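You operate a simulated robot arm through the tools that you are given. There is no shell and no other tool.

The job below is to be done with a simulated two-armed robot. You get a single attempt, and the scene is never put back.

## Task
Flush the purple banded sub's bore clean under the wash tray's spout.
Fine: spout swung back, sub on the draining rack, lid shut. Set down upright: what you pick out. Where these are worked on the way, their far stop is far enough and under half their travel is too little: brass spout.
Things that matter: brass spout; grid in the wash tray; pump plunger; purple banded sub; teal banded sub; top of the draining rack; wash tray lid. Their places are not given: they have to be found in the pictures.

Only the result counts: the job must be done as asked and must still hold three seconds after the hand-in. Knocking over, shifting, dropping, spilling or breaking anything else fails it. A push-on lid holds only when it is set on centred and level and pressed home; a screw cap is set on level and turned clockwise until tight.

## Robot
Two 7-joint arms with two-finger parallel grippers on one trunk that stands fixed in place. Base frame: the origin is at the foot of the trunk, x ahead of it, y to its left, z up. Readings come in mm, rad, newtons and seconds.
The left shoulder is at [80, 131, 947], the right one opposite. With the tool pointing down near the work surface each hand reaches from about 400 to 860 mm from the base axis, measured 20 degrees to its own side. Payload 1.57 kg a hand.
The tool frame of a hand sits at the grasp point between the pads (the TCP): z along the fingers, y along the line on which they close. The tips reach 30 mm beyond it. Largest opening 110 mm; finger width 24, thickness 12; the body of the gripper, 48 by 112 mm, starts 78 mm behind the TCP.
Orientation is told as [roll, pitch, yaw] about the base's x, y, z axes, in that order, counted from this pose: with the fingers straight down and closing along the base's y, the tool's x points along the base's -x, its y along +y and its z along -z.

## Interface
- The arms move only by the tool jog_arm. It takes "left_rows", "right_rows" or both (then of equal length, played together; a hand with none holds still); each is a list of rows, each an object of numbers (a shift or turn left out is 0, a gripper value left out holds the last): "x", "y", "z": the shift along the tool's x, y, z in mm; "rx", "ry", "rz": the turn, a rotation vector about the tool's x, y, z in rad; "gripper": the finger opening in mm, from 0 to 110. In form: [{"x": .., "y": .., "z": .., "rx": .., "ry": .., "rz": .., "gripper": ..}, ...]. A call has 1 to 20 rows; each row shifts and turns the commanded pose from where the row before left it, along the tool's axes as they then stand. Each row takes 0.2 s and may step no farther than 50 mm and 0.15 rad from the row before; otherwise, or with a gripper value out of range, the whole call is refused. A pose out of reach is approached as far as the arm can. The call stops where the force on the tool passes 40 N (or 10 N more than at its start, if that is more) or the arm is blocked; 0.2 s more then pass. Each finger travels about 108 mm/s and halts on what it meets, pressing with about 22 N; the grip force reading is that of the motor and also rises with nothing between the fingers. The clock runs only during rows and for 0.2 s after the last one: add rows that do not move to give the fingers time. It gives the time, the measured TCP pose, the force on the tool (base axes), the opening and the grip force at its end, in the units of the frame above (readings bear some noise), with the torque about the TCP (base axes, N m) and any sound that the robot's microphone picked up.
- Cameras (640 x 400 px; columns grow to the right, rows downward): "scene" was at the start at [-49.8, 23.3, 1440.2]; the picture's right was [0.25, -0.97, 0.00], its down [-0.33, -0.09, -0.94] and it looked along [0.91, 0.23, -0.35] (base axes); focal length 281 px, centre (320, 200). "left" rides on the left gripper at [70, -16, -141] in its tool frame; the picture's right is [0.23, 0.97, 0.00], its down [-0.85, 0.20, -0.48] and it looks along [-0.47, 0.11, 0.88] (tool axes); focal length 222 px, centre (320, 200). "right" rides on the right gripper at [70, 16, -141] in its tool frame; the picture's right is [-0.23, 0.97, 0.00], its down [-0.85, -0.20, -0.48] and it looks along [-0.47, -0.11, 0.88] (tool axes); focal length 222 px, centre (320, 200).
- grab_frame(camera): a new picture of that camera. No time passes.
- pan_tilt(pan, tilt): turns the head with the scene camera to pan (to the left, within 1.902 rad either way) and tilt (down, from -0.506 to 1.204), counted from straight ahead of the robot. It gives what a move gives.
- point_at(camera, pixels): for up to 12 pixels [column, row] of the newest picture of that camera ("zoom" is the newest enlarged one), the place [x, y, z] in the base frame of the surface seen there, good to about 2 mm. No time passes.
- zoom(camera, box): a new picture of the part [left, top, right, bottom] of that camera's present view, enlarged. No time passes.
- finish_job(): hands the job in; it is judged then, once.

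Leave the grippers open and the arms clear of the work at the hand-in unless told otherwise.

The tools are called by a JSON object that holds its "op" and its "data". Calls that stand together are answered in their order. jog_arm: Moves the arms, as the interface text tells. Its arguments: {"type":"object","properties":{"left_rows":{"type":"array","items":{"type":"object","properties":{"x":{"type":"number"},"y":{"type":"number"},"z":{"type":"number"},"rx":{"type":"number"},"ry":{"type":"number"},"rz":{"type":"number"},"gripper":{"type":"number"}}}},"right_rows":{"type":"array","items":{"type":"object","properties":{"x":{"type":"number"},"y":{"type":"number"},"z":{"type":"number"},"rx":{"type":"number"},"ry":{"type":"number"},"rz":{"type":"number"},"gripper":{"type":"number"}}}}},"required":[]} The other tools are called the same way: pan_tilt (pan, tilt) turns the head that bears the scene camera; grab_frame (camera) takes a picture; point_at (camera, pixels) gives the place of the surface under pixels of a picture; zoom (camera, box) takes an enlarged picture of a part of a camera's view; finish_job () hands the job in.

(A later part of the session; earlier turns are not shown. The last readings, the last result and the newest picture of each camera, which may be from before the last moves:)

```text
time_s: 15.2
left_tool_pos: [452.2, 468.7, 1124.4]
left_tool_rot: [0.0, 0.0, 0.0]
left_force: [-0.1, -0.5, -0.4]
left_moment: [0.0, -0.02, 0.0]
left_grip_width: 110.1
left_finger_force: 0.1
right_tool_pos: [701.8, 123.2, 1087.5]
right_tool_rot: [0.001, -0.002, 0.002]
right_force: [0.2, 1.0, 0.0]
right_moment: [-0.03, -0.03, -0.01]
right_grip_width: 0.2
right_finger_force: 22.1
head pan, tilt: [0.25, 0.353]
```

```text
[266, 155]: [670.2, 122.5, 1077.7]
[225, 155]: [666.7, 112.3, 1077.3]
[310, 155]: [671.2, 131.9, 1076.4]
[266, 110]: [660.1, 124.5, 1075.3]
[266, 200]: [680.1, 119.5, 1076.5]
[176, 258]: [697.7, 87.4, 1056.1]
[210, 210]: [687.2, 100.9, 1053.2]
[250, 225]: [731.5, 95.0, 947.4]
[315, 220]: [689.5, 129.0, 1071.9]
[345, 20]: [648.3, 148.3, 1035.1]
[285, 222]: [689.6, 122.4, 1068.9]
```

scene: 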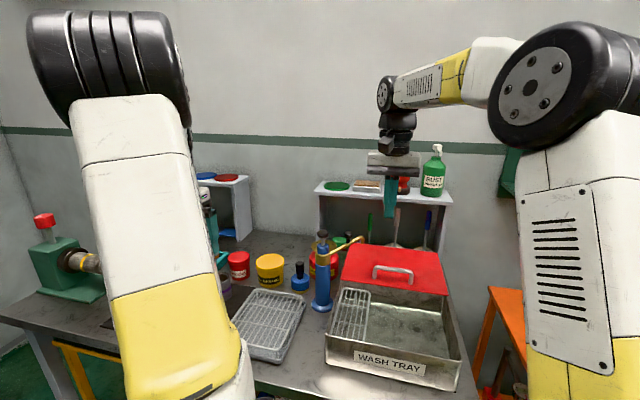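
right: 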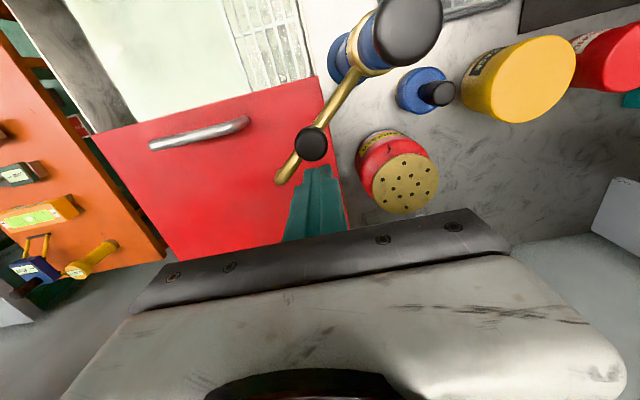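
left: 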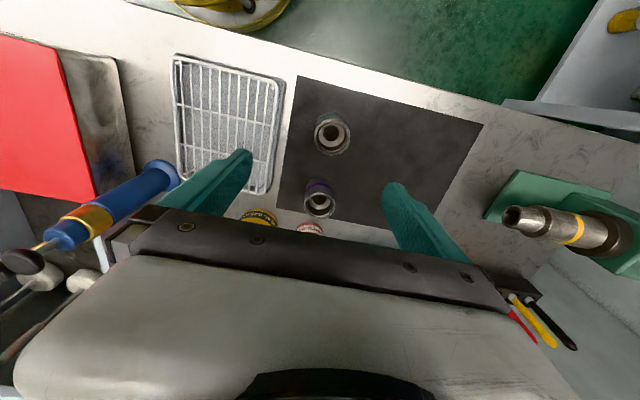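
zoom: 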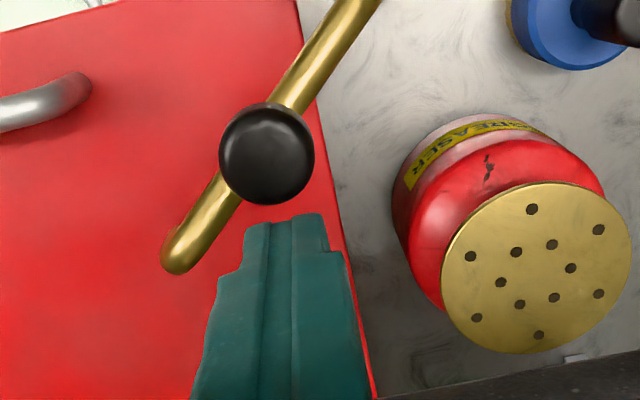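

Knob centre (669.5, 122), finger front face at x≈689.5. I'll push it along its arc, first the −50° → −70° part.

{"op": "jog_arm", "data": {"right_rows": [{"x": 9.7, "y": -1.1}, {"x": 11.3, "y": -7.9}, {"x": 12.6, "y": -5.9}, {}]}}

{"op": "grab_frame", "data": {"camera": "right"}}

```text
time_s: 16.2
left_tool_pos: [452.2, 468.6, 1124.4]
left_tool_rot: [0.001, 0.001, 0.002]
left_force: [-0.5, -1.0, -0.4]
left_moment: [-0.01, 0.01, -0.02]
left_grip_width: 109.8
left_finger_force: 0.0
right_tool_pos: [665.3, 107.0, 1086.6]
right_tool_rot: [0.0, -0.001, 0.001]
right_force: [0.9, 0.0, 0.3]
right_moment: [-0.03, 0.03, -0.01]
right_grip_width: 0.3
right_finger_force: 21.6
head pan, tilt: [0.25, 0.353]
```

```text
taken
```

right: 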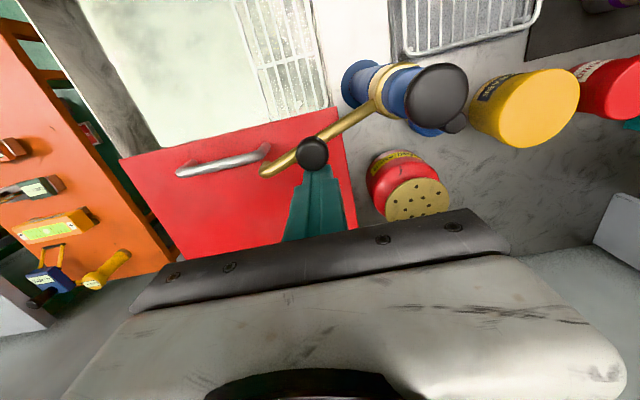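

The spout follows. Continue the arc to about −110°.

{"op": "jog_arm", "data": {"right_rows": [{"x": 13.4, "y": -3.6}, {"x": 13.8, "y": -1.2}, {"x": 13.8, "y": 1.2}, {"x": 13.4, "y": 3.6}, {}]}}

{"op": "grab_frame", "data": {"camera": "right"}}

{"op": "grab_frame", "data": {"camera": "scene"}}

```text
time_s: 17.4
left_tool_pos: [452.2, 469.1, 1125.3]
left_tool_rot: [0.0, 0.001, 0.002]
left_force: [0.3, 0.3, -0.6]
left_moment: [0.01, 0.0, 0.02]
left_grip_width: 110.1
left_finger_force: 0.1
right_tool_pos: [612.4, 105.8, 1087.3]
right_tool_rot: [0.0, -0.001, 0.002]
right_force: [-0.6, 0.7, -0.4]
right_moment: [0.0, -0.01, -0.04]
right_grip_width: 0.0
right_finger_force: 20.6
head pan, tilt: [0.25, 0.353]
```

```text
taken
```

right: 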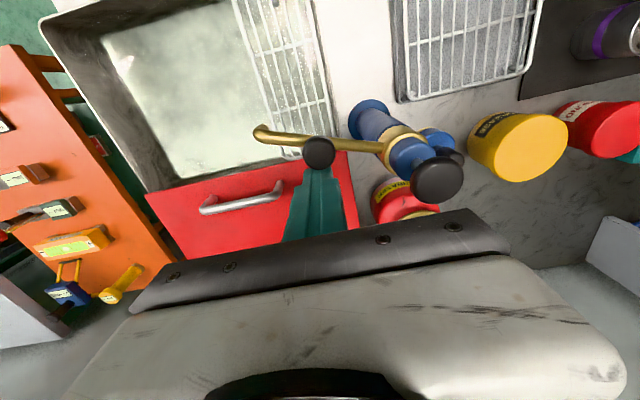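

```text
taken
```

scene: 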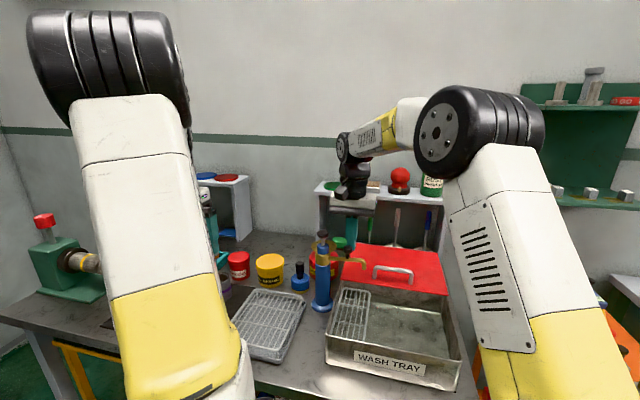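

Continue in smaller steps towards −130°, watching force for the stop.

{"op": "jog_arm", "data": {"right_rows": [{"x": 6.4, "y": 2.6}, {"x": 6.1, "y": 3.3}, {"x": 5.9, "y": 3.7}, {}]}}

{"op": "zoom", "data": {"camera": "scene", "box": [300, 215, 420, 315]}}

```text
time_s: 18.4
left_tool_pos: [452.0, 468.1, 1124.4]
left_tool_rot: [0.001, 0.0, -0.001]
left_force: [0.4, -1.1, 1.1]
left_moment: [-0.02, 0.0, -0.05]
left_grip_width: 110.0
left_finger_force: 0.0
right_tool_pos: [594.5, 117.1, 1088.1]
right_tool_rot: [0.0, 0.0, 0.001]
right_force: [-0.3, -0.4, 0.4]
right_moment: [0.0, 0.01, 0.0]
right_grip_width: 0.0
right_finger_force: 21.5
head pan, tilt: [0.25, 0.353]
```

```text
4.00 times, centred on (360, 265) of scene
```

zoom: 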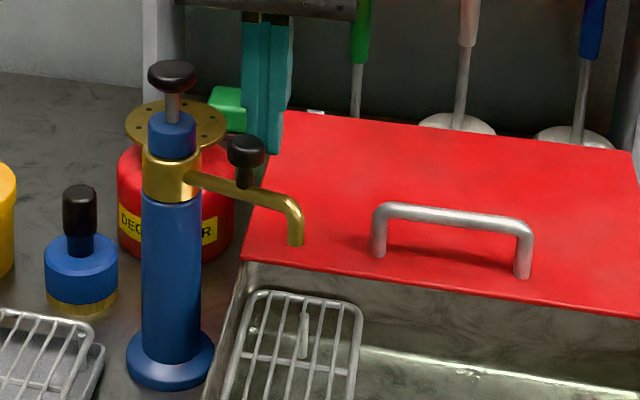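

{"op": "point_at", "data": {"camera": "zoom", "pixels": [[296, 242], [296, 215], [246, 150], [246, 140], [172, 80], [275, 205]]}}

```text
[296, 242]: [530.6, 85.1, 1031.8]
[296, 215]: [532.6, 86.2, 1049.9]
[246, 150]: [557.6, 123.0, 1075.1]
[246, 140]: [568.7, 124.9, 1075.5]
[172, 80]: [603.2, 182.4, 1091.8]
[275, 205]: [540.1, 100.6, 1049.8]
```

The tip is now over about (535, 86, 1032) and the knob at about (568, 124), i.e. ≈ −130°. I'll push a little further to see if this is the stop.

{"op": "jog_arm", "data": {"right_rows": [{"x": 4, "y": 3}, {"x": 4, "y": 3}, {"x": 3, "y": 3}, {}]}}

{"op": "zoom", "data": {"camera": "scene", "box": [300, 215, 420, 315]}}

```text
time_s: 19.3
left_tool_pos: [452.6, 468.5, 1125.0]
left_tool_rot: [-0.002, 0.0, 0.003]
left_force: [-0.2, 0.1, 0.4]
left_moment: [0.0, 0.0, 0.03]
left_grip_width: 109.9
left_finger_force: 0.0
right_tool_pos: [590.3, 118.6, 1087.2]
right_tool_rot: [-0.008, -0.013, -0.01]
right_force: [12.3, -4.8, -2.5]
right_moment: [-0.29, -0.22, 0.06]
right_grip_width: 0.1
right_finger_force: 21.0
head pan, tilt: [0.25, 0.353]
stopped in row 4 (right hand): the force on the tool passed its limit at 41 N (the readings are from after the stop); the commanded pose is now the measured one
```

```text
4.00 times, centred on (360, 265) of scene
```

zoom: 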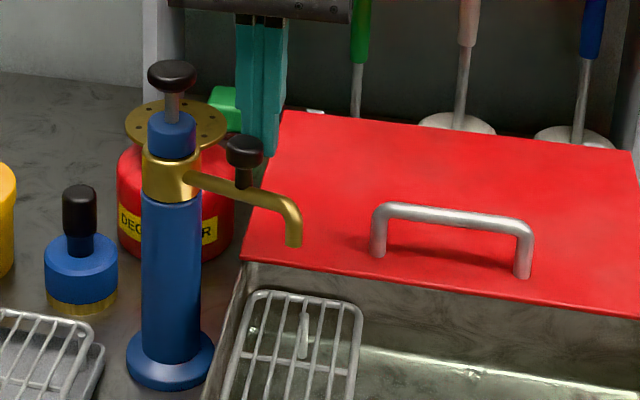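

That's the far stop (force 41 N). I'll read the tip's exact place from the scene and ease the hand back from the knob.

{"op": "point_at", "data": {"camera": "zoom", "pixels": [[294, 243], [290, 235], [298, 235], [294, 225], [290, 200], [245, 148], [172, 75]]}}

{"op": "jog_arm", "data": {"right_rows": [{"x": -10, "y": -5}, {"x": -10, "y": -5}, {}]}}

{"op": "grab_frame", "data": {"camera": "right"}}

{"op": "zoom", "data": {"camera": "right", "box": [210, 60, 380, 190]}}

```text
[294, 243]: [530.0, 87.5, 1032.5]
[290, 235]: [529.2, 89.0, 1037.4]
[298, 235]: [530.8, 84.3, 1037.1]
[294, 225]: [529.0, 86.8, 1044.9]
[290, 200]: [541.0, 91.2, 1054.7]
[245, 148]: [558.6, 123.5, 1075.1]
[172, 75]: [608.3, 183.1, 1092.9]
```

```text
time_s: 20.1
left_tool_pos: [451.4, 469.8, 1125.3]
left_tool_rot: [0.0, 0.0, 0.0]
left_force: [0.1, 0.3, -0.7]
left_moment: [0.01, -0.01, 0.0]
left_grip_width: 110.2
left_finger_force: 0.0
right_tool_pos: [608.1, 111.0, 1086.0]
right_tool_rot: [-0.004, -0.009, -0.005]
right_force: [0.7, 0.2, -1.0]
right_moment: [-0.02, 0.0, 0.01]
right_grip_width: 0.1
right_finger_force: 21.3
head pan, tilt: [0.25, 0.353]
```

```text
taken
```

right: 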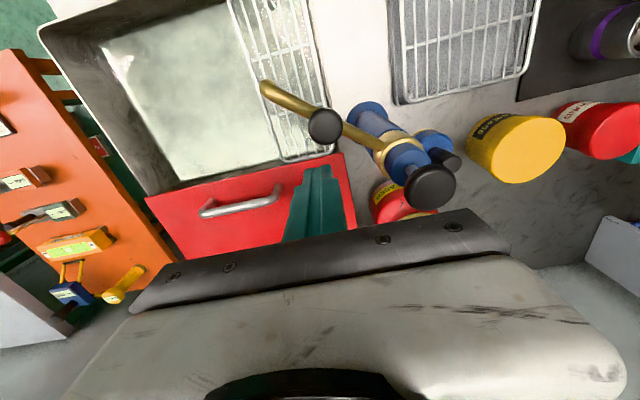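

```text
3.08 times, centred on (295, 125) of right
```

zoom: 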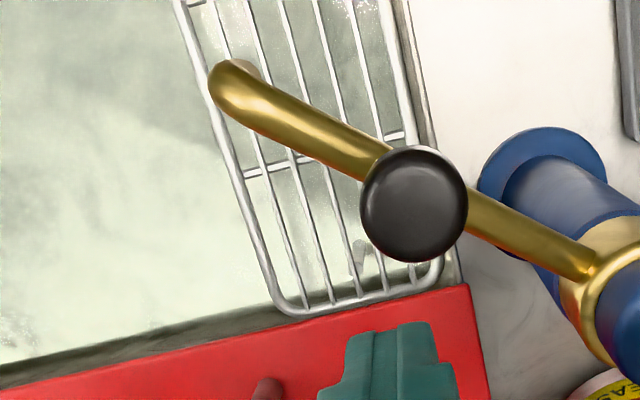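

{"op": "point_at", "data": {"camera": "zoom", "pixels": [[238, 85], [222, 80], [240, 65], [253, 70], [228, 105], [415, 200], [380, 200], [450, 200], [415, 160], [415, 245], [300, 125]]}}

```text
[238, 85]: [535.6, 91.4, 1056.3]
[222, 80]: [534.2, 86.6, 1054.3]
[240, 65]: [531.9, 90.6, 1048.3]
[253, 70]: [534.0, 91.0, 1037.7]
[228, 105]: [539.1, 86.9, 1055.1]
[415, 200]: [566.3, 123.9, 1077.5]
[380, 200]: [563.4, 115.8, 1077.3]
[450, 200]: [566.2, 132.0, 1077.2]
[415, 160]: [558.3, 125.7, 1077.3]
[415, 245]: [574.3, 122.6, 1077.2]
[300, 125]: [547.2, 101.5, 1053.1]
```

At the far stop the tip is centred at about (533.5, 87), tip bottom z≈1031; the sub must stand there on the grid. Now I swing the spout partly back to make room: lift the fingers over the knob to its −x side at (534, 124).

{"op": "jog_arm", "data": {"right_rows": [{"z": -20}, {"z": -20}, {"x": 37, "y": 6.5}, {"x": 37, "y": 6.5}, {"z": 20}, {"z": 19}, {}]}}

{"op": "grab_frame", "data": {"camera": "right"}}

{"op": "zoom", "data": {"camera": "scene", "box": [300, 215, 420, 315]}}

```text
time_s: 21.7
left_tool_pos: [451.2, 469.0, 1124.1]
left_tool_rot: [0.0, 0.001, -0.001]
left_force: [0.3, 1.0, 0.1]
left_moment: [0.0, 0.01, -0.01]
left_grip_width: 110.0
left_finger_force: 0.2
right_tool_pos: [533.1, 125.6, 1088.3]
right_tool_rot: [-0.005, -0.011, -0.004]
right_force: [0.1, 0.2, 0.7]
right_moment: [0.01, 0.02, -0.03]
right_grip_width: 0.0
right_finger_force: 21.7
head pan, tilt: [0.25, 0.353]
```

```text
taken
```

right: 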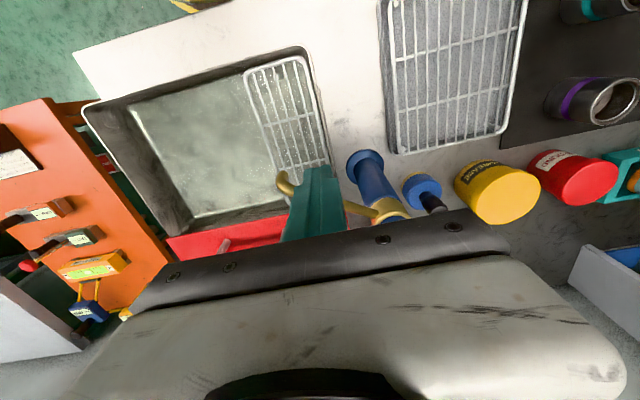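

```text
4.00 times, centred on (360, 265) of scene
```

zoom: 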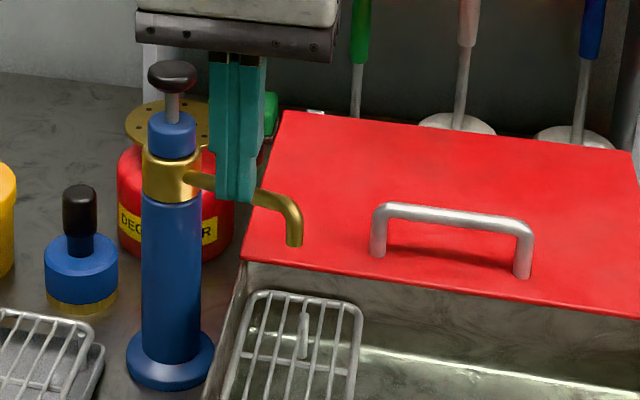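

Fingers are on the −x side of the knob. Push it back along the arc to about −70°.

{"op": "jog_arm", "data": {"right_rows": [{"x": -10.4, "y": -1.6}, {"x": -12.8, "y": -9.8}, {"x": -12.5, "y": -5.9}, {"x": -13.4, "y": -3.6}, {"x": -13.8, "y": -1.2}, {"x": -13.8, "y": 1.2}, {"x": -13.4, "y": 3.6}, {}]}}

{"op": "grab_frame", "data": {"camera": "right"}}

{"op": "zoom", "data": {"camera": "scene", "box": [300, 215, 420, 315]}}

```text
time_s: 23.5
left_tool_pos: [452.1, 468.8, 1124.3]
left_tool_rot: [0.001, -0.001, 0.0]
left_force: [0.2, -0.1, -1.1]
left_moment: [0.02, -0.01, -0.03]
left_grip_width: 110.1
left_finger_force: 0.1
right_tool_pos: [624.0, 105.8, 1088.8]
right_tool_rot: [-0.005, -0.009, -0.005]
right_force: [-0.6, 0.0, -0.6]
right_moment: [-0.02, 0.03, 0.0]
right_grip_width: 0.0
right_finger_force: 21.3
head pan, tilt: [0.25, 0.353]
```

```text
taken
```

right: 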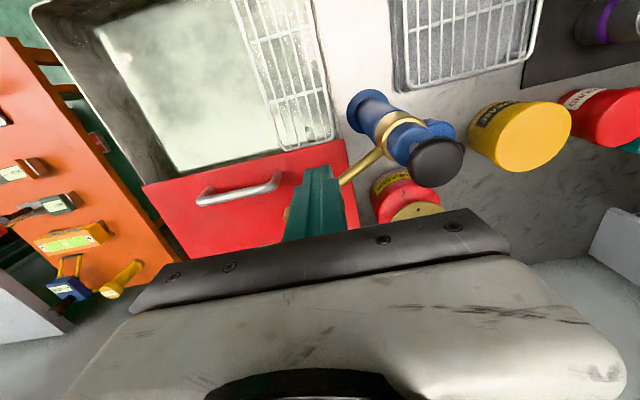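

```text
4.00 times, centred on (360, 265) of scene
```

zoom: 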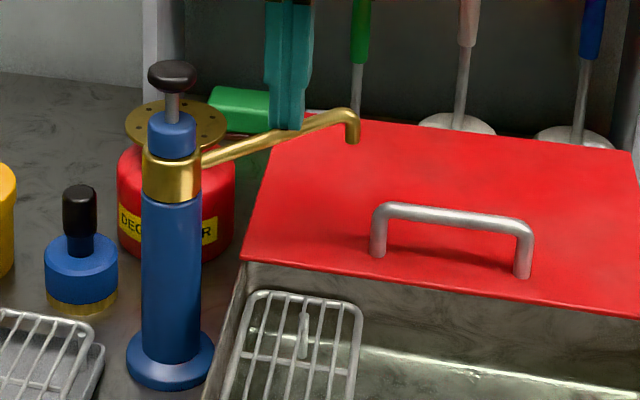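

The spout has swung back far enough. Now I raise the right hand and move it away to about (560, -90, 1180).

{"op": "jog_arm", "data": {"right_rows": [{"x": 8}, {"z": -30}, {"z": -30}, {"z": -30, "y": -20}, {"x": 20, "y": -45}, {"x": 20, "y": -45}, {"x": 15, "y": -45}, {"y": -40}, {}]}}

{"op": "grab_frame", "data": {"camera": "right"}}

{"op": "grab_frame", "data": {"camera": "scene"}}

```text
time_s: 25.5
left_tool_pos: [451.9, 469.0, 1123.9]
left_tool_rot: [-0.001, 0.001, 0.001]
left_force: [-0.2, -0.7, 0.2]
left_moment: [-0.01, 0.0, -0.01]
left_grip_width: 110.0
left_finger_force: 0.0
right_tool_pos: [558.1, -86.5, 1179.6]
right_tool_rot: [-0.006, -0.008, -0.007]
right_force: [-0.5, 0.8, 0.3]
right_moment: [0.02, 0.01, 0.01]
right_grip_width: 0.0
right_finger_force: 20.7
head pan, tilt: [0.25, 0.353]
```

```text
taken
```

right: 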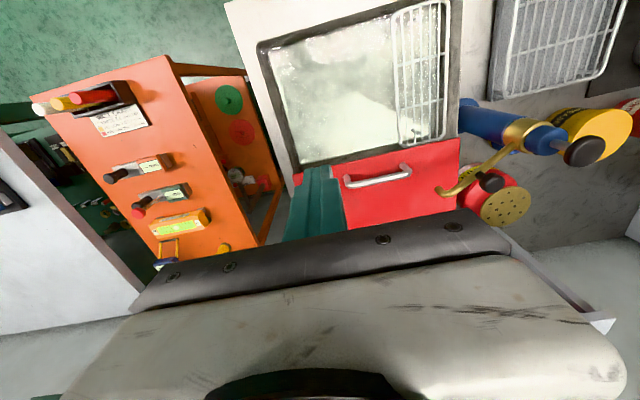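

```text
taken
```

scene: 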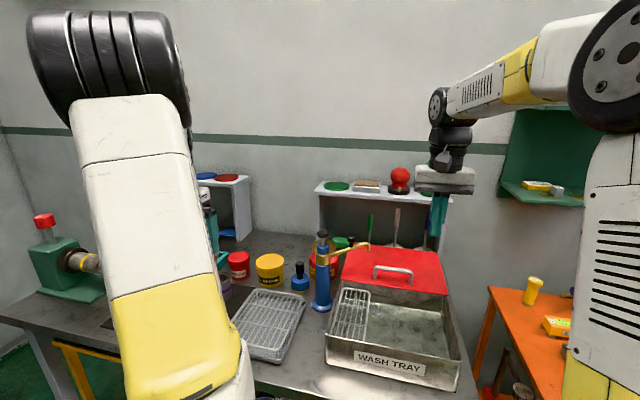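

Spout is at ≈ −65°, tray clear. Before going for the sub with the left hand I check what stands near it (red can, yellow can, teal rack).

{"op": "point_at", "data": {"camera": "scene", "pixels": [[239, 254], [239, 268], [270, 258], [270, 278], [222, 262], [213, 245], [226, 285], [222, 275]]}}

{"op": "grab_frame", "data": {"camera": "left"}}

{"op": "point_at", "data": {"camera": "left", "pixels": [[310, 226], [298, 228], [260, 216], [340, 170], [360, 200], [340, 215], [300, 150], [380, 150]]}}

```text
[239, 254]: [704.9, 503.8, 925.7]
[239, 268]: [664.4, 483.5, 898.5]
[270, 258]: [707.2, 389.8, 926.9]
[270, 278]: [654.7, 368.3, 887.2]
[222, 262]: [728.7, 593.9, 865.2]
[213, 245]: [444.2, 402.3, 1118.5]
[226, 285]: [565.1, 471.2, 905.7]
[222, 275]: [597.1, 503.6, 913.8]
```

```text
taken
```

left: 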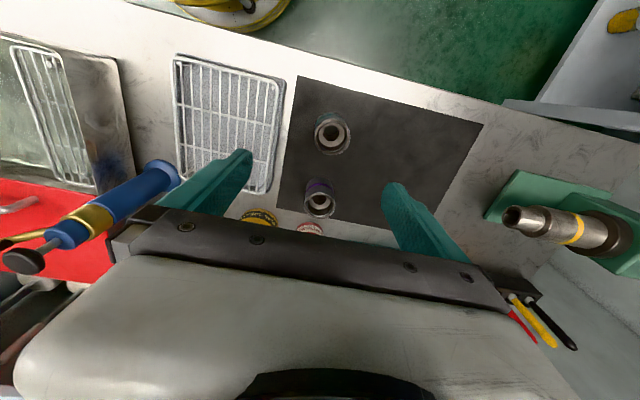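

```text
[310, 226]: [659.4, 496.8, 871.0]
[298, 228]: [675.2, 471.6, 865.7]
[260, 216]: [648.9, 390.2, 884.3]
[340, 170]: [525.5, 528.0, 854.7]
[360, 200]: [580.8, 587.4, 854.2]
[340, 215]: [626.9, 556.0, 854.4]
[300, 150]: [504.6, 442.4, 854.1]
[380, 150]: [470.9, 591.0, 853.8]
```

Red can front is at x≈660, so the hand will fit. Move the left hand to hover over the purple sub at (574, 497.5, 1000).

{"op": "jog_arm", "data": {"left_rows": [{"x": -30.5, "y": 7.1, "z": 31}, {"x": -30.5, "y": 7.1, "z": 31}, {"x": -30.5, "y": 7.1, "z": 31}, {"x": -30.5, "y": 7.1, "z": 31}, {}]}}

{"op": "grab_frame", "data": {"camera": "left"}}

{"op": "zoom", "data": {"camera": "left", "box": [240, 100, 400, 230]}}

```text
time_s: 26.7
left_tool_pos: [578.2, 495.3, 998.7]
left_tool_rot: [0.002, -0.001, 0.001]
left_force: [0.1, -0.2, 0.6]
left_moment: [-0.01, 0.0, -0.03]
left_grip_width: 109.9
left_finger_force: 0.2
right_tool_pos: [559.8, -84.9, 1180.7]
right_tool_rot: [-0.006, -0.007, -0.006]
right_force: [-0.5, 0.2, 0.9]
right_moment: [-0.03, -0.02, -0.01]
right_grip_width: 0.0
right_finger_force: 20.8
head pan, tilt: [0.25, 0.353]
```

```text
taken
```

left: 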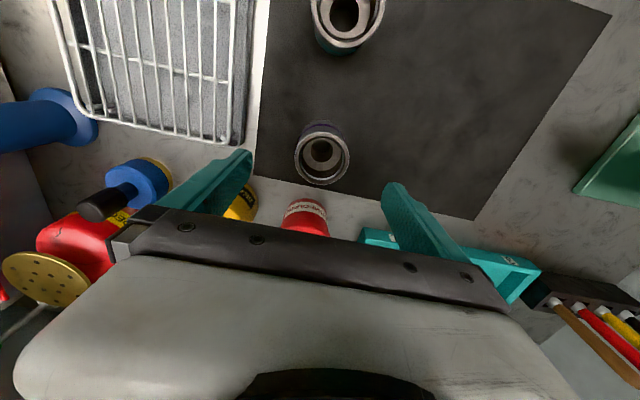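

```text
3.08 times, centred on (320, 165) of left
```

zoom: 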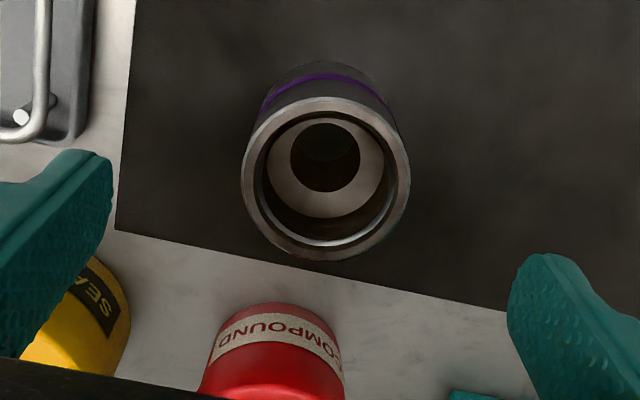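

{"op": "point_at", "data": {"camera": "zoom", "pixels": [[249, 175], [402, 185], [325, 103], [325, 253], [280, 118], [375, 120], [275, 232], [378, 235], [325, 160], [180, 40], [480, 200]]}}

```text
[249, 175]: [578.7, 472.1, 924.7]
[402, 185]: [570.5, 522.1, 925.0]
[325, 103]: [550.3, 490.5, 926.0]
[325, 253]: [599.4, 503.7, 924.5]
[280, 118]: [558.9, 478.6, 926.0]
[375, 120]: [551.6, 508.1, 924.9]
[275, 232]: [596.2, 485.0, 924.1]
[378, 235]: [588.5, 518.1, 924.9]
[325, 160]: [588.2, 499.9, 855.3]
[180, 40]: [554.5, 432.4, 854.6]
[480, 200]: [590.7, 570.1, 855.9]
```

Rim centre ≈ (574.3, 497.2, 925), mat reads 855, so the sub is ~70 mm tall. I re-read the hand's pose with an idle row.

{"op": "jog_arm", "data": {"left_rows": [{}, {}]}}

```text
time_s: 27.3
left_tool_pos: [577.3, 494.7, 1000.0]
left_tool_rot: [0.0, 0.0, 0.002]
left_force: [-0.2, 0.1, -0.1]
left_moment: [-0.01, -0.01, 0.02]
left_grip_width: 109.8
left_finger_force: 0.0
right_tool_pos: [558.3, -84.8, 1179.0]
right_tool_rot: [-0.005, -0.008, -0.005]
right_force: [-0.5, -0.3, -0.2]
right_moment: [0.0, -0.01, 0.02]
right_grip_width: 0.0
right_finger_force: 21.6
head pan, tilt: [0.25, 0.353]
```

Correct by −3.4 in x and +2.2 in y, then descend 90 mm to TCP z≈910 around the sub with the fingers wide open.

{"op": "jog_arm", "data": {"left_rows": [{"x": 3.4, "y": 2.2}, {"z": 22.5}, {"z": 22.5}, {"z": 22.5}, {"z": 22.5}, {}]}}

{"op": "grab_frame", "data": {"camera": "left"}}

```text
time_s: 28.7
left_tool_pos: [570.0, 497.5, 912.0]
left_tool_rot: [-0.001, -0.001, -0.001]
left_force: [0.4, -0.3, -0.5]
left_moment: [0.01, -0.03, -0.01]
left_grip_width: 109.8
left_finger_force: 0.2
right_tool_pos: [558.3, -84.5, 1179.5]
right_tool_rot: [-0.006, -0.009, -0.007]
right_force: [0.3, -1.0, -0.2]
right_moment: [0.04, -0.01, 0.02]
right_grip_width: 0.0
right_finger_force: 21.3
head pan, tilt: [0.25, 0.353]
```

```text
taken
```

left: 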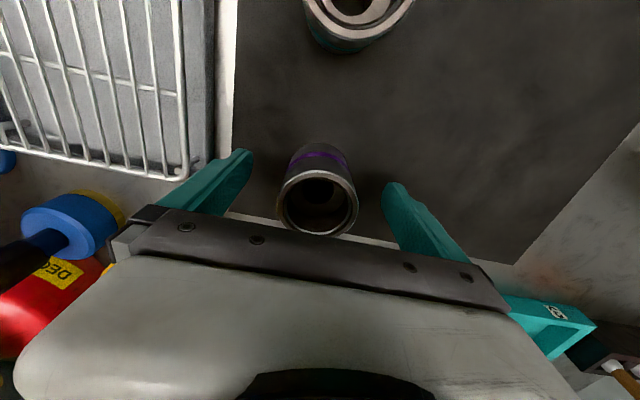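

y matches (497.5), x reads 570; move +4 in x.

{"op": "jog_arm", "data": {"left_rows": [{"x": -4}, {}, {}]}}

{"op": "zoom", "data": {"camera": "left", "box": [180, 120, 440, 250]}}

```text
time_s: 29.5
left_tool_pos: [574.8, 497.8, 912.5]
left_tool_rot: [-0.002, 0.0, -0.001]
left_force: [-0.3, 0.8, -0.1]
left_moment: [0.0, -0.03, -0.02]
left_grip_width: 110.1
left_finger_force: 0.1
right_tool_pos: [558.6, -85.3, 1178.9]
right_tool_rot: [-0.005, -0.009, -0.005]
right_force: [0.3, 0.0, 1.1]
right_moment: [0.04, 0.0, 0.03]
right_grip_width: 0.0
right_finger_force: 21.4
head pan, tilt: [0.25, 0.353]
```

```text
2.46 times, centred on (310, 185) of left
```

zoom: 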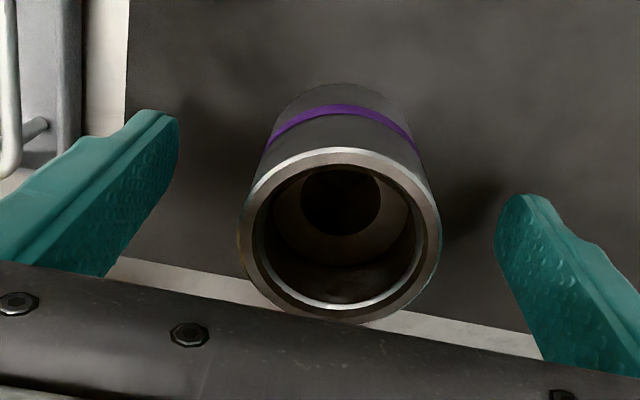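

Well centred between the pads. Close the fingers on the sub.

{"op": "jog_arm", "data": {"left_rows": [{"gripper": 40}, {}, {}, {}]}}

```text
time_s: 30.5
left_tool_pos: [575.0, 498.3, 912.2]
left_tool_rot: [-0.001, 0.0, 0.0]
left_force: [-0.3, -1.3, -0.2]
left_moment: [0.09, 0.05, -0.01]
left_grip_width: 55.6
left_finger_force: 21.8
right_tool_pos: [558.6, -85.6, 1180.5]
right_tool_rot: [-0.006, -0.009, -0.007]
right_force: [0.1, -0.1, -0.4]
right_moment: [0.01, 0.0, -0.01]
right_grip_width: 0.0
right_finger_force: 20.7
head pan, tilt: [0.25, 0.353]
```

Gripped at 55.6 mm, 22 N. Lift slowly 20 mm to check the weight, while the right hand steps aside to the right.

{"op": "jog_arm", "data": {"left_rows": [{"z": -5}, {"z": -7.5}, {"z": -7.5}, {}], "right_rows": [{"y": -40}, {"y": -40}, {"y": -40}, {}]}}

{"op": "grab_frame", "data": {"camera": "left"}}

```text
time_s: 31.5
left_tool_pos: [573.4, 499.2, 931.0]
left_tool_rot: [-0.001, -0.001, 0.0]
left_force: [-0.4, 0.2, -3.4]
left_moment: [-0.02, 0.01, 0.0]
left_grip_width: 55.6
left_finger_force: 22.0
right_tool_pos: [558.3, -206.3, 1178.2]
right_tool_rot: [-0.004, -0.009, -0.005]
right_force: [0.0, -0.7, 1.2]
right_moment: [0.0, 0.0, 0.03]
right_grip_width: 0.0
right_finger_force: 21.5
head pan, tilt: [0.25, 0.353]
```

```text
taken
```

left: 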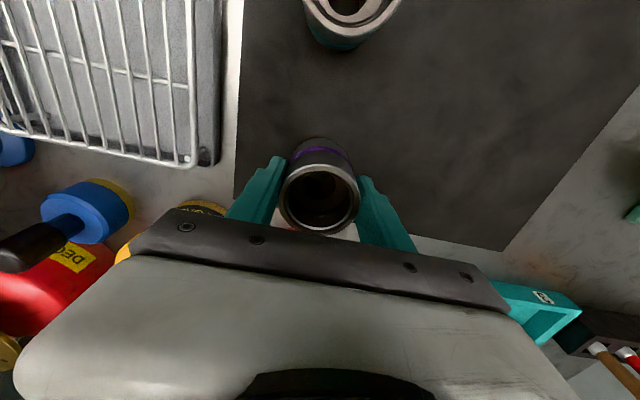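

Lifted, load 3.4 N, sub upright in the grip. Raise to z≈1085 and start across towards the tray.

{"op": "jog_arm", "data": {"left_rows": [{"z": -31}, {"z": -31}, {"z": -31}, {"z": -31}, {"z": -30}, {"x": 4, "y": -41.2}, {"x": 4, "y": -41.2}, {"x": 4, "y": -41.2}, {"x": 4, "y": -41.2}, {"x": 4, "y": -41.2}, {}]}}

{"op": "grab_frame", "data": {"camera": "scene"}}

{"op": "grab_frame", "data": {"camera": "left"}}

```text
time_s: 33.9
left_tool_pos: [553.6, 293.6, 1086.2]
left_tool_rot: [-0.002, -0.001, 0.001]
left_force: [-1.0, -0.1, -2.7]
left_moment: [0.02, 0.01, 0.0]
left_grip_width: 55.8
left_finger_force: 22.0
right_tool_pos: [557.2, -206.5, 1178.5]
right_tool_rot: [-0.005, -0.008, -0.006]
right_force: [-0.8, 0.0, 0.3]
right_moment: [0.01, -0.01, -0.01]
right_grip_width: 0.1
right_finger_force: 21.5
head pan, tilt: [0.25, 0.353]
```

```text
taken
```

scene: 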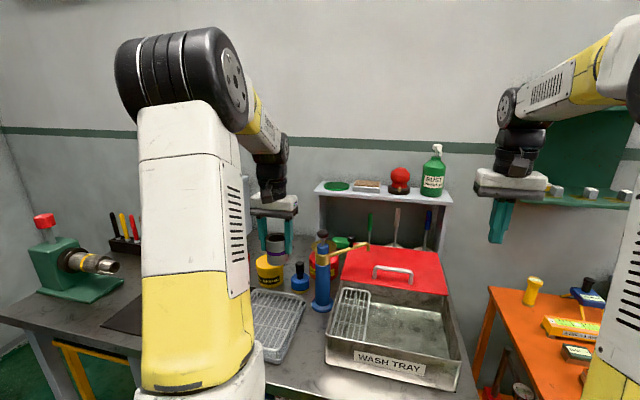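

```text
taken
```

left: 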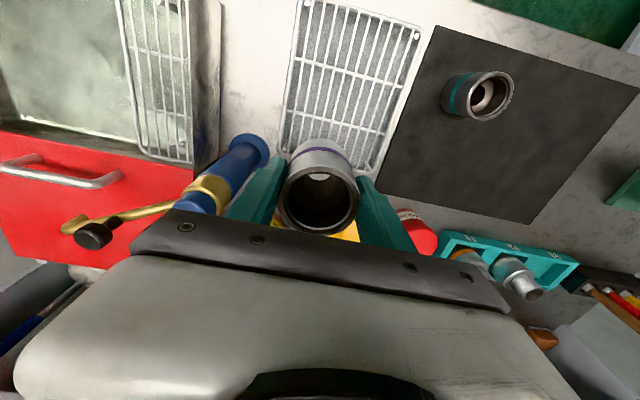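

Clear. Continue: first draw in x to ≈533, then on to y≈87, staying at z≈1086.

{"op": "jog_arm", "data": {"left_rows": [{"x": 12, "y": -30}, {"x": 8, "y": -35}, {"y": -36}, {"y": -36}, {"y": -36}, {"y": -33}, {}, {}]}}

{"op": "grab_frame", "data": {"camera": "scene"}}

{"op": "grab_frame", "data": {"camera": "left"}}

{"op": "grab_frame", "data": {"camera": "right"}}

```text
time_s: 35.7
left_tool_pos: [534.2, 86.1, 1084.8]
left_tool_rot: [0.0, 0.0, 0.002]
left_force: [0.8, 0.9, -2.1]
left_moment: [-0.01, 0.01, -0.02]
left_grip_width: 55.8
left_finger_force: 22.1
right_tool_pos: [559.3, -205.1, 1178.0]
right_tool_rot: [-0.006, -0.007, -0.006]
right_force: [-0.4, 0.6, 0.3]
right_moment: [-0.03, 0.03, 0.0]
right_grip_width: 0.0
right_finger_force: 21.4
head pan, tilt: [0.25, 0.353]
```

```text
taken
```

scene: 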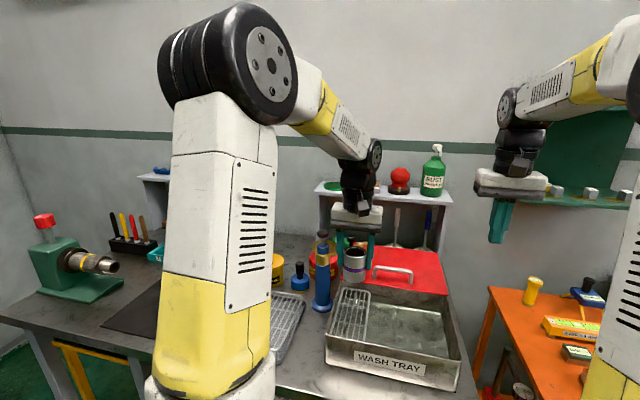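

```text
taken
```

left: 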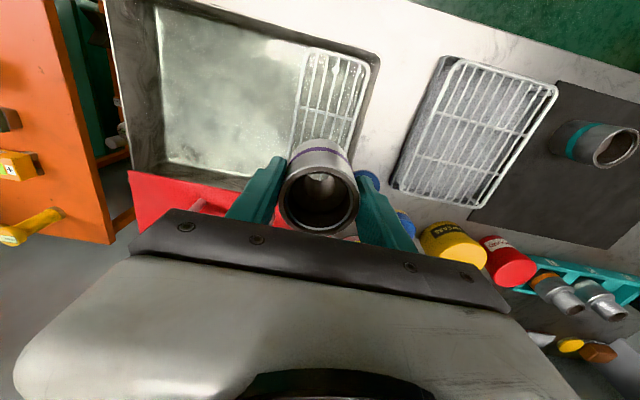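

```text
taken
```

right: 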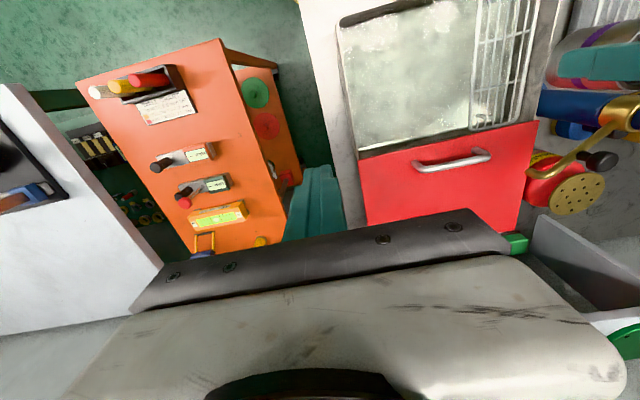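

The sub is above (534, 86). Descend to TCP z≈990, then feel for the grid.

{"op": "jog_arm", "data": {"left_rows": [{"z": 24}, {"z": 24}, {"z": 24}, {"z": 22}, {}]}}

{"op": "zoom", "data": {"camera": "scene", "box": [300, 235, 440, 345]}}

```text
time_s: 36.9
left_tool_pos: [535.7, 89.1, 990.2]
left_tool_rot: [0.002, -0.001, 0.001]
left_force: [0.0, 0.1, -2.5]
left_moment: [0.02, 0.02, -0.01]
left_grip_width: 55.7
left_finger_force: 21.2
right_tool_pos: [558.0, -205.1, 1177.8]
right_tool_rot: [-0.006, -0.009, -0.005]
right_force: [-0.7, 0.7, -0.4]
right_moment: [0.0, 0.01, 0.01]
right_grip_width: 0.0
right_finger_force: 21.1
head pan, tilt: [0.25, 0.353]
```

```text
3.64 times, centred on (370, 290) of scene
```

zoom: 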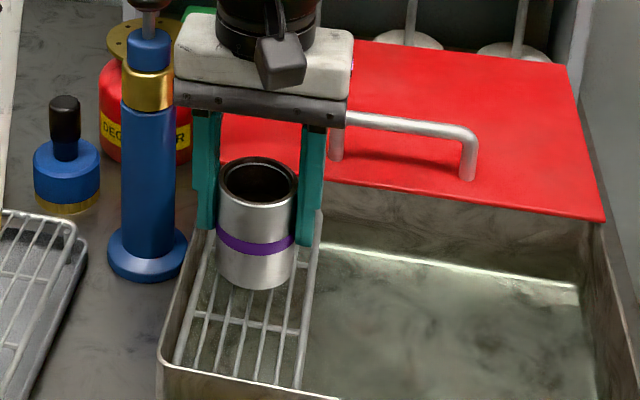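

Sub is just above the grid, clear of walls. Correct slightly (−1.7, −2) and step down 10 mm.

{"op": "jog_arm", "data": {"left_rows": [{"x": 1.7, "y": -2}, {"z": 2}, {"z": 2}, {"z": 2}, {"z": 2}, {}]}}

```text
time_s: 38.3
left_tool_pos: [533.6, 86.3, 982.9]
left_tool_rot: [0.0, 0.001, 0.001]
left_force: [0.4, 0.0, -2.5]
left_moment: [-0.03, 0.01, 0.04]
left_grip_width: 55.9
left_finger_force: 21.9
right_tool_pos: [559.6, -206.9, 1178.8]
right_tool_rot: [-0.005, -0.009, -0.003]
right_force: [0.1, 0.1, 0.4]
right_moment: [-0.01, 0.0, 0.01]
right_grip_width: 0.0
right_finger_force: 21.8
head pan, tilt: [0.25, 0.353]
```

{"op": "jog_arm", "data": {"left_rows": [{"z": 1.5}, {"z": 1.5}, {"z": 1.5}, {}]}}

```text
time_s: 39.3
left_tool_pos: [533.2, 85.2, 978.4]
left_tool_rot: [0.002, 0.002, 0.001]
left_force: [-0.5, -0.5, -2.2]
left_moment: [-0.01, 0.03, -0.02]
left_grip_width: 55.9
left_finger_force: 22.2
right_tool_pos: [558.0, -206.6, 1179.7]
right_tool_rot: [-0.004, -0.01, -0.004]
right_force: [0.4, 0.3, 0.7]
right_moment: [-0.04, 0.03, -0.04]
right_grip_width: 0.0
right_finger_force: 21.5
head pan, tilt: [0.25, 0.353]
```

No contact yet (force still −2.2 N). Step on in 1.5 mm steps.

{"op": "jog_arm", "data": {"left_rows": [{"z": 1.5}, {"z": 1.5}, {}]}}

{"op": "zoom", "data": {"camera": "scene", "box": [330, 270, 400, 325]}}

```text
time_s: 40.1
left_tool_pos: [532.0, 84.4, 974.8]
left_tool_rot: [-0.001, 0.001, -0.001]
left_force: [0.5, 0.3, -3.0]
left_moment: [0.01, 0.0, 0.04]
left_grip_width: 55.8
left_finger_force: 21.1
right_tool_pos: [558.2, -206.2, 1178.3]
right_tool_rot: [-0.005, -0.008, -0.003]
right_force: [0.1, -0.2, 0.1]
right_moment: [-0.01, 0.01, 0.0]
right_grip_width: 0.0
right_finger_force: 21.4
head pan, tilt: [0.25, 0.353]
```

```text
7.27 times, centred on (365, 298) of scene
```

zoom: 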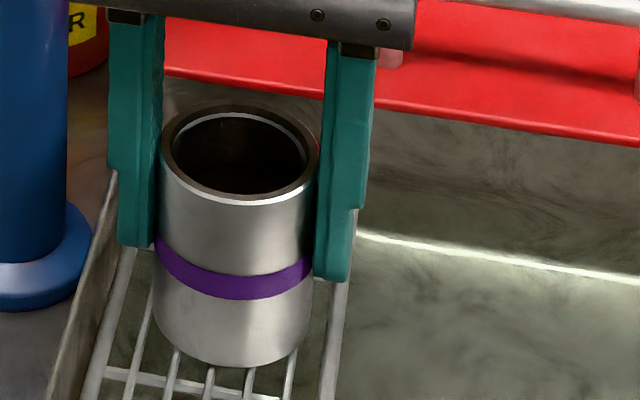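

Nearly down. Correct the slight drift (+1.5, +2.3) and continue in 1 mm steps.

{"op": "jog_arm", "data": {"left_rows": [{"x": -1.5, "y": 2.3}, {"z": 1}, {"z": 1}, {"z": 1}, {}]}}

```text
time_s: 41.3
left_tool_pos: [534.5, 87.4, 972.8]
left_tool_rot: [0.0, -0.002, 0.003]
left_force: [0.7, 0.8, 17.4]
left_moment: [0.11, -0.08, 0.1]
left_grip_width: 55.8
left_finger_force: 21.2
right_tool_pos: [557.0, -206.3, 1178.3]
right_tool_rot: [-0.004, -0.01, -0.006]
right_force: [-0.5, -0.7, 0.4]
right_moment: [0.03, -0.03, -0.02]
right_grip_width: 0.0
right_finger_force: 21.5
head pan, tilt: [0.25, 0.353]
```

Contact (17 N up) at TCP z≈972.8, so bottom offset ≈ 58 mm. Ease up 0.7 mm and open the fingers to 75 mm.

{"op": "jog_arm", "data": {"left_rows": [{"z": -0.7}, {"gripper": 62}, {"gripper": 75}, {}]}}

{"op": "zoom", "data": {"camera": "scene", "box": [330, 270, 400, 325]}}

```text
time_s: 42.3
left_tool_pos: [533.6, 87.7, 972.8]
left_tool_rot: [-0.001, 0.001, 0.001]
left_force: [-0.4, -0.9, 0.1]
left_moment: [-0.03, -0.04, -0.02]
left_grip_width: 75.0
left_finger_force: 0.0
right_tool_pos: [557.4, -206.1, 1177.8]
right_tool_rot: [-0.004, -0.011, -0.005]
right_force: [0.1, 0.0, 0.2]
right_moment: [0.0, 0.04, 0.02]
right_grip_width: 0.0
right_finger_force: 21.2
head pan, tilt: [0.25, 0.353]
```

```text
7.27 times, centred on (365, 298) of scene
```

zoom: 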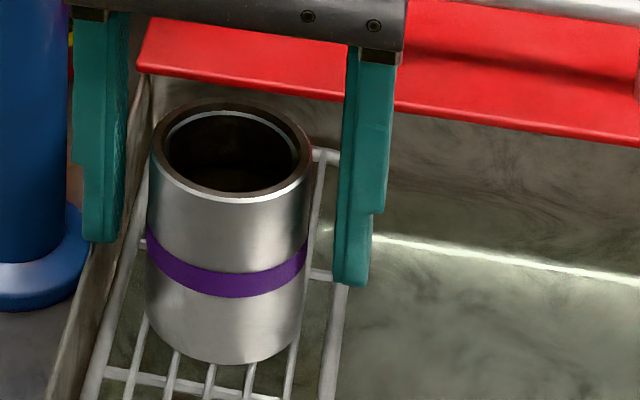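

The sub stands upright on the grid. Raise the left hand straight up 125 mm, then withdraw it to about (460, 330, 1150).

{"op": "jog_arm", "data": {"left_rows": [{"z": -20}, {"z": -35}, {"z": -35}, {"z": -35}, {"z": -30}, {"x": 15, "y": 45}, {"x": 15, "y": 45}, {"x": 15, "y": 45}, {"x": 15, "y": 45}, {"x": 15, "y": 45, "gripper": 40}, {}]}}

{"op": "grab_frame", "data": {"camera": "scene"}}

{"op": "zoom", "data": {"camera": "scene", "box": [300, 215, 440, 345]}}

```text
time_s: 44.7
left_tool_pos: [460.9, 310.9, 1127.0]
left_tool_rot: [0.0, -0.001, 0.0]
left_force: [-0.6, 0.4, 0.1]
left_moment: [-0.01, 0.02, 0.01]
left_grip_width: 40.1
left_finger_force: 0.0
right_tool_pos: [557.9, -205.8, 1178.3]
right_tool_rot: [-0.005, -0.009, -0.006]
right_force: [-0.8, 0.5, -0.2]
right_moment: [-0.03, -0.02, 0.02]
right_grip_width: 0.0
right_finger_force: 21.1
head pan, tilt: [0.25, 0.353]
```

```text
taken
```

scene: 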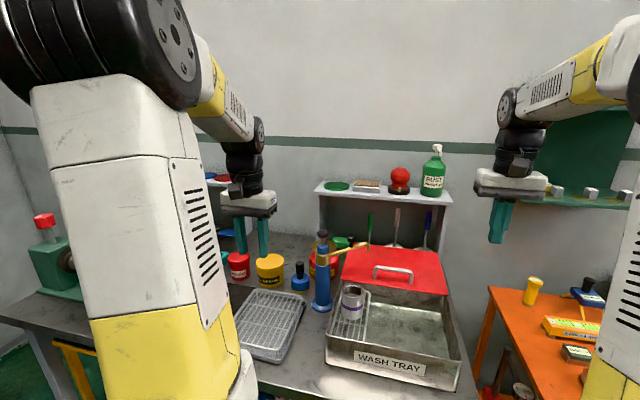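

```text
3.08 times, centred on (370, 280) of scene
```

zoom: 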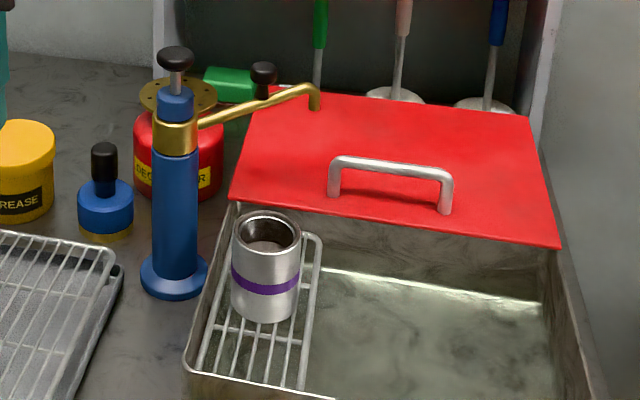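

Sub stands on the grid. I read its rim centre, the spout knob and tip now.

{"op": "zoom", "data": {"camera": "scene", "box": [325, 225, 395, 325]}}

```text
4.00 times, centred on (360, 275) of scene
```

zoom: 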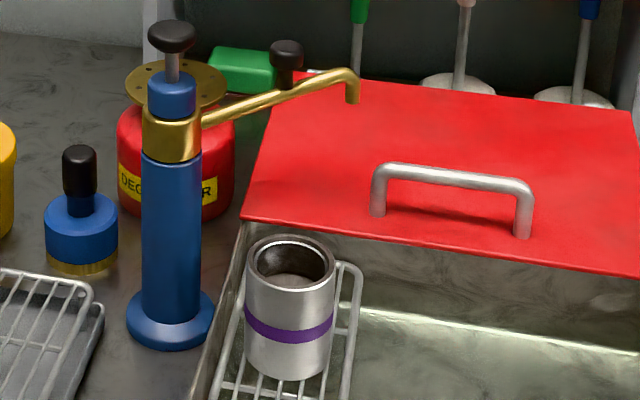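

{"op": "point_at", "data": {"camera": "zoom", "pixels": [[250, 265], [331, 263], [290, 238], [290, 284], [255, 252], [326, 250], [286, 50], [286, 45], [353, 97], [290, 370], [172, 35]]}}

```text
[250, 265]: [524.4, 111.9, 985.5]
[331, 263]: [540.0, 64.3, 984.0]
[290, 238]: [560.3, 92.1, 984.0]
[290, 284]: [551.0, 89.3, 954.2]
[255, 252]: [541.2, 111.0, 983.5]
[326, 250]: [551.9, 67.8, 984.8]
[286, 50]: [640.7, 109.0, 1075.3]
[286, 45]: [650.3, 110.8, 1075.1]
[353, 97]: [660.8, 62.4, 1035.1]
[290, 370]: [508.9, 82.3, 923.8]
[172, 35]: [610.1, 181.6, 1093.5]
```

The sub's axis is at ≈(532.5, 88), right under the spout's far position. Spout knob now ≈(650.5, 110.5). Bring the right hand (closed) over to the +x side of the knob, at (683, 111, 1140).

{"op": "jog_arm", "data": {"right_rows": [{"x": -15.6, "y": 39.6, "z": 4.75}, {"x": -15.6, "y": 39.6, "z": 4.75}, {"x": -15.6, "y": 39.6, "z": 4.75}, {"x": -15.6, "y": 39.6, "z": 4.75}, {"x": -15.6, "y": 39.6, "z": 4.75}, {"x": -15.6, "y": 39.6, "z": 4.75}, {"x": -15.6, "y": 39.6, "z": 4.75}, {"x": -15.6, "y": 39.6, "z": 4.75}, {}]}}

{"op": "grab_frame", "data": {"camera": "right"}}

```text
time_s: 46.7
left_tool_pos: [461.3, 311.2, 1126.9]
left_tool_rot: [-0.001, -0.001, 0.002]
left_force: [0.1, 0.5, 1.0]
left_moment: [-0.05, 0.0, -0.01]
left_grip_width: 40.1
left_finger_force: 0.1
right_tool_pos: [683.9, 110.0, 1140.4]
right_tool_rot: [-0.005, -0.007, -0.006]
right_force: [-0.2, 0.5, -0.4]
right_moment: [0.0, 0.0, 0.01]
right_grip_width: 0.0
right_finger_force: 21.1
head pan, tilt: [0.25, 0.353]
```

```text
taken
```

right: 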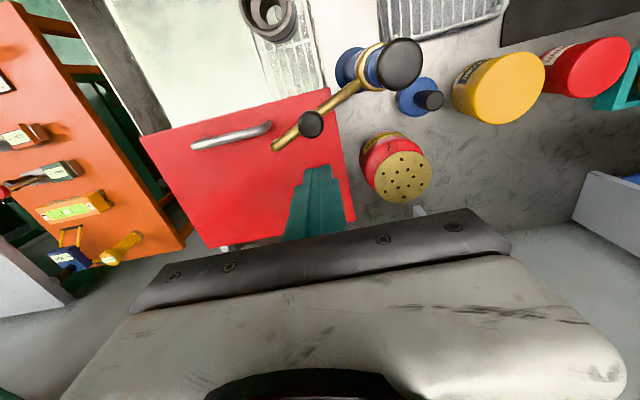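

{"op": "point_at", "data": {"camera": "right", "pixels": [[311, 124], [311, 115], [311, 133], [302, 124], [320, 124], [278, 147], [270, 12]]}}

```text
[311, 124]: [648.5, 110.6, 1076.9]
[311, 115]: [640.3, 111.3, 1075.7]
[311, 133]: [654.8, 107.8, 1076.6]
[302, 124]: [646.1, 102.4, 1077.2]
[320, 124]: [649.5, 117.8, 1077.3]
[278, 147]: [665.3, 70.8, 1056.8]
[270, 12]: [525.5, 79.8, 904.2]
```

Knob centre ≈ (648, 110). Lower 53 mm behind it and push it along the arc to about −120°.

{"op": "jog_arm", "data": {"right_rows": [{"z": 18}, {"z": 18}, {"z": 17}, {"x": 15.5, "y": -1}, {"x": 13.7, "y": -4.3}, {"x": 13.8, "y": -1.2}, {"x": 13.8, "y": 1.2}, {"x": 13.4, "y": 3.6}, {"x": 12.5, "y": 5.9}, {}]}}

{"op": "zoom", "data": {"camera": "scene", "box": [310, 215, 420, 325]}}

```text
time_s: 48.9
left_tool_pos: [460.0, 310.3, 1127.6]
left_tool_rot: [-0.001, 0.0, -0.001]
left_force: [0.5, 0.2, 0.5]
left_moment: [0.0, 0.01, 0.02]
left_grip_width: 39.7
left_finger_force: 0.0
right_tool_pos: [602.1, 113.1, 1087.2]
right_tool_rot: [-0.005, -0.008, -0.005]
right_force: [0.4, 0.1, 0.6]
right_moment: [0.02, 0.01, -0.02]
right_grip_width: 0.2
right_finger_force: 21.3
head pan, tilt: [0.25, 0.353]
```

```text
3.64 times, centred on (365, 270) of scene
```

zoom: 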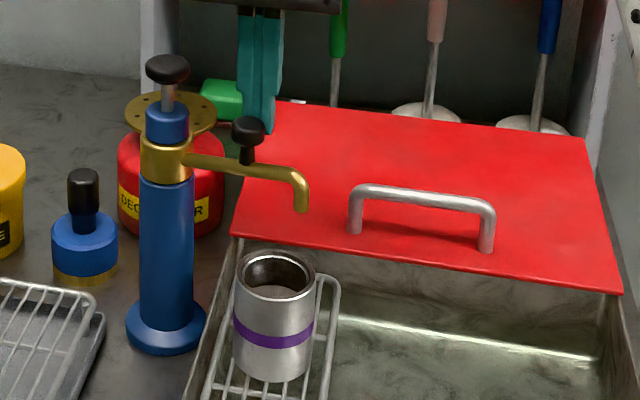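

Continue gently to the far stop.

{"op": "jog_arm", "data": {"right_rows": [{"x": 5.9, "y": 3.7}, {"x": 4, "y": 3}, {"x": 2.5, "y": 2}, {}]}}

{"op": "zoom", "data": {"camera": "scene", "box": [310, 215, 420, 325]}}

```text
time_s: 49.9
left_tool_pos: [461.4, 310.5, 1127.2]
left_tool_rot: [0.0, 0.001, -0.001]
left_force: [0.2, 0.1, 0.2]
left_moment: [0.02, 0.05, 0.0]
left_grip_width: 40.1
left_finger_force: 0.0
right_tool_pos: [590.8, 122.4, 1086.5]
right_tool_rot: [-0.005, -0.01, -0.007]
right_force: [1.1, -0.9, -0.3]
right_moment: [0.02, -0.05, 0.01]
right_grip_width: 0.0
right_finger_force: 21.5
head pan, tilt: [0.25, 0.353]
```

```text
3.64 times, centred on (365, 270) of scene
```

zoom: 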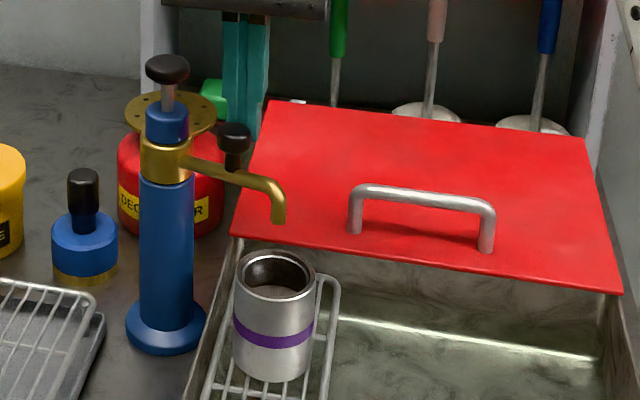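

{"op": "point_at", "data": {"camera": "zoom", "pixels": [[279, 219], [275, 213], [283, 213], [234, 135], [234, 128], [275, 255], [242, 278], [311, 276]]}}

{"op": "grab_frame", "data": {"camera": "right"}}

{"op": "zoom", "data": {"camera": "right", "box": [220, 40, 400, 190]}}

```text
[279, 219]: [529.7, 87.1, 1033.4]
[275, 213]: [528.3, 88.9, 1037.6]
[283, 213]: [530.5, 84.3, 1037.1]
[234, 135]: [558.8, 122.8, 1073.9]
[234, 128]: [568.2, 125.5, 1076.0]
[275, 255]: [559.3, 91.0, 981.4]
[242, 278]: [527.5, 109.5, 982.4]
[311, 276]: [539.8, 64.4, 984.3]
```

```text
taken
```

right: 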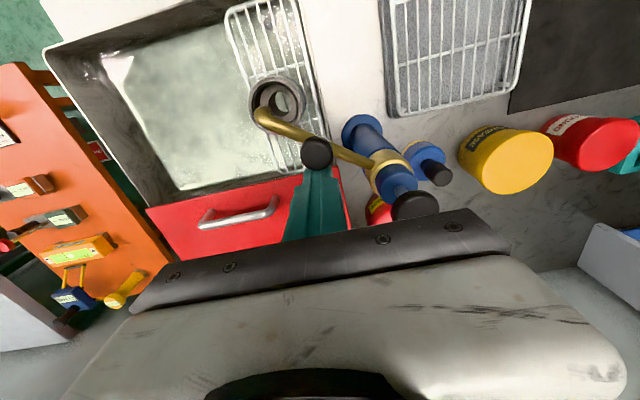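

```text
2.67 times, centred on (310, 115) of right
```

zoom: 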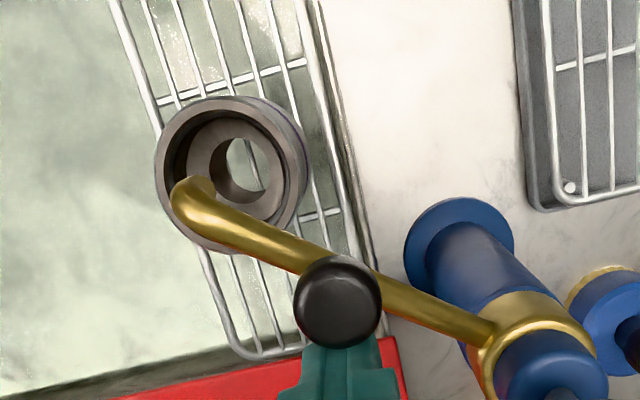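

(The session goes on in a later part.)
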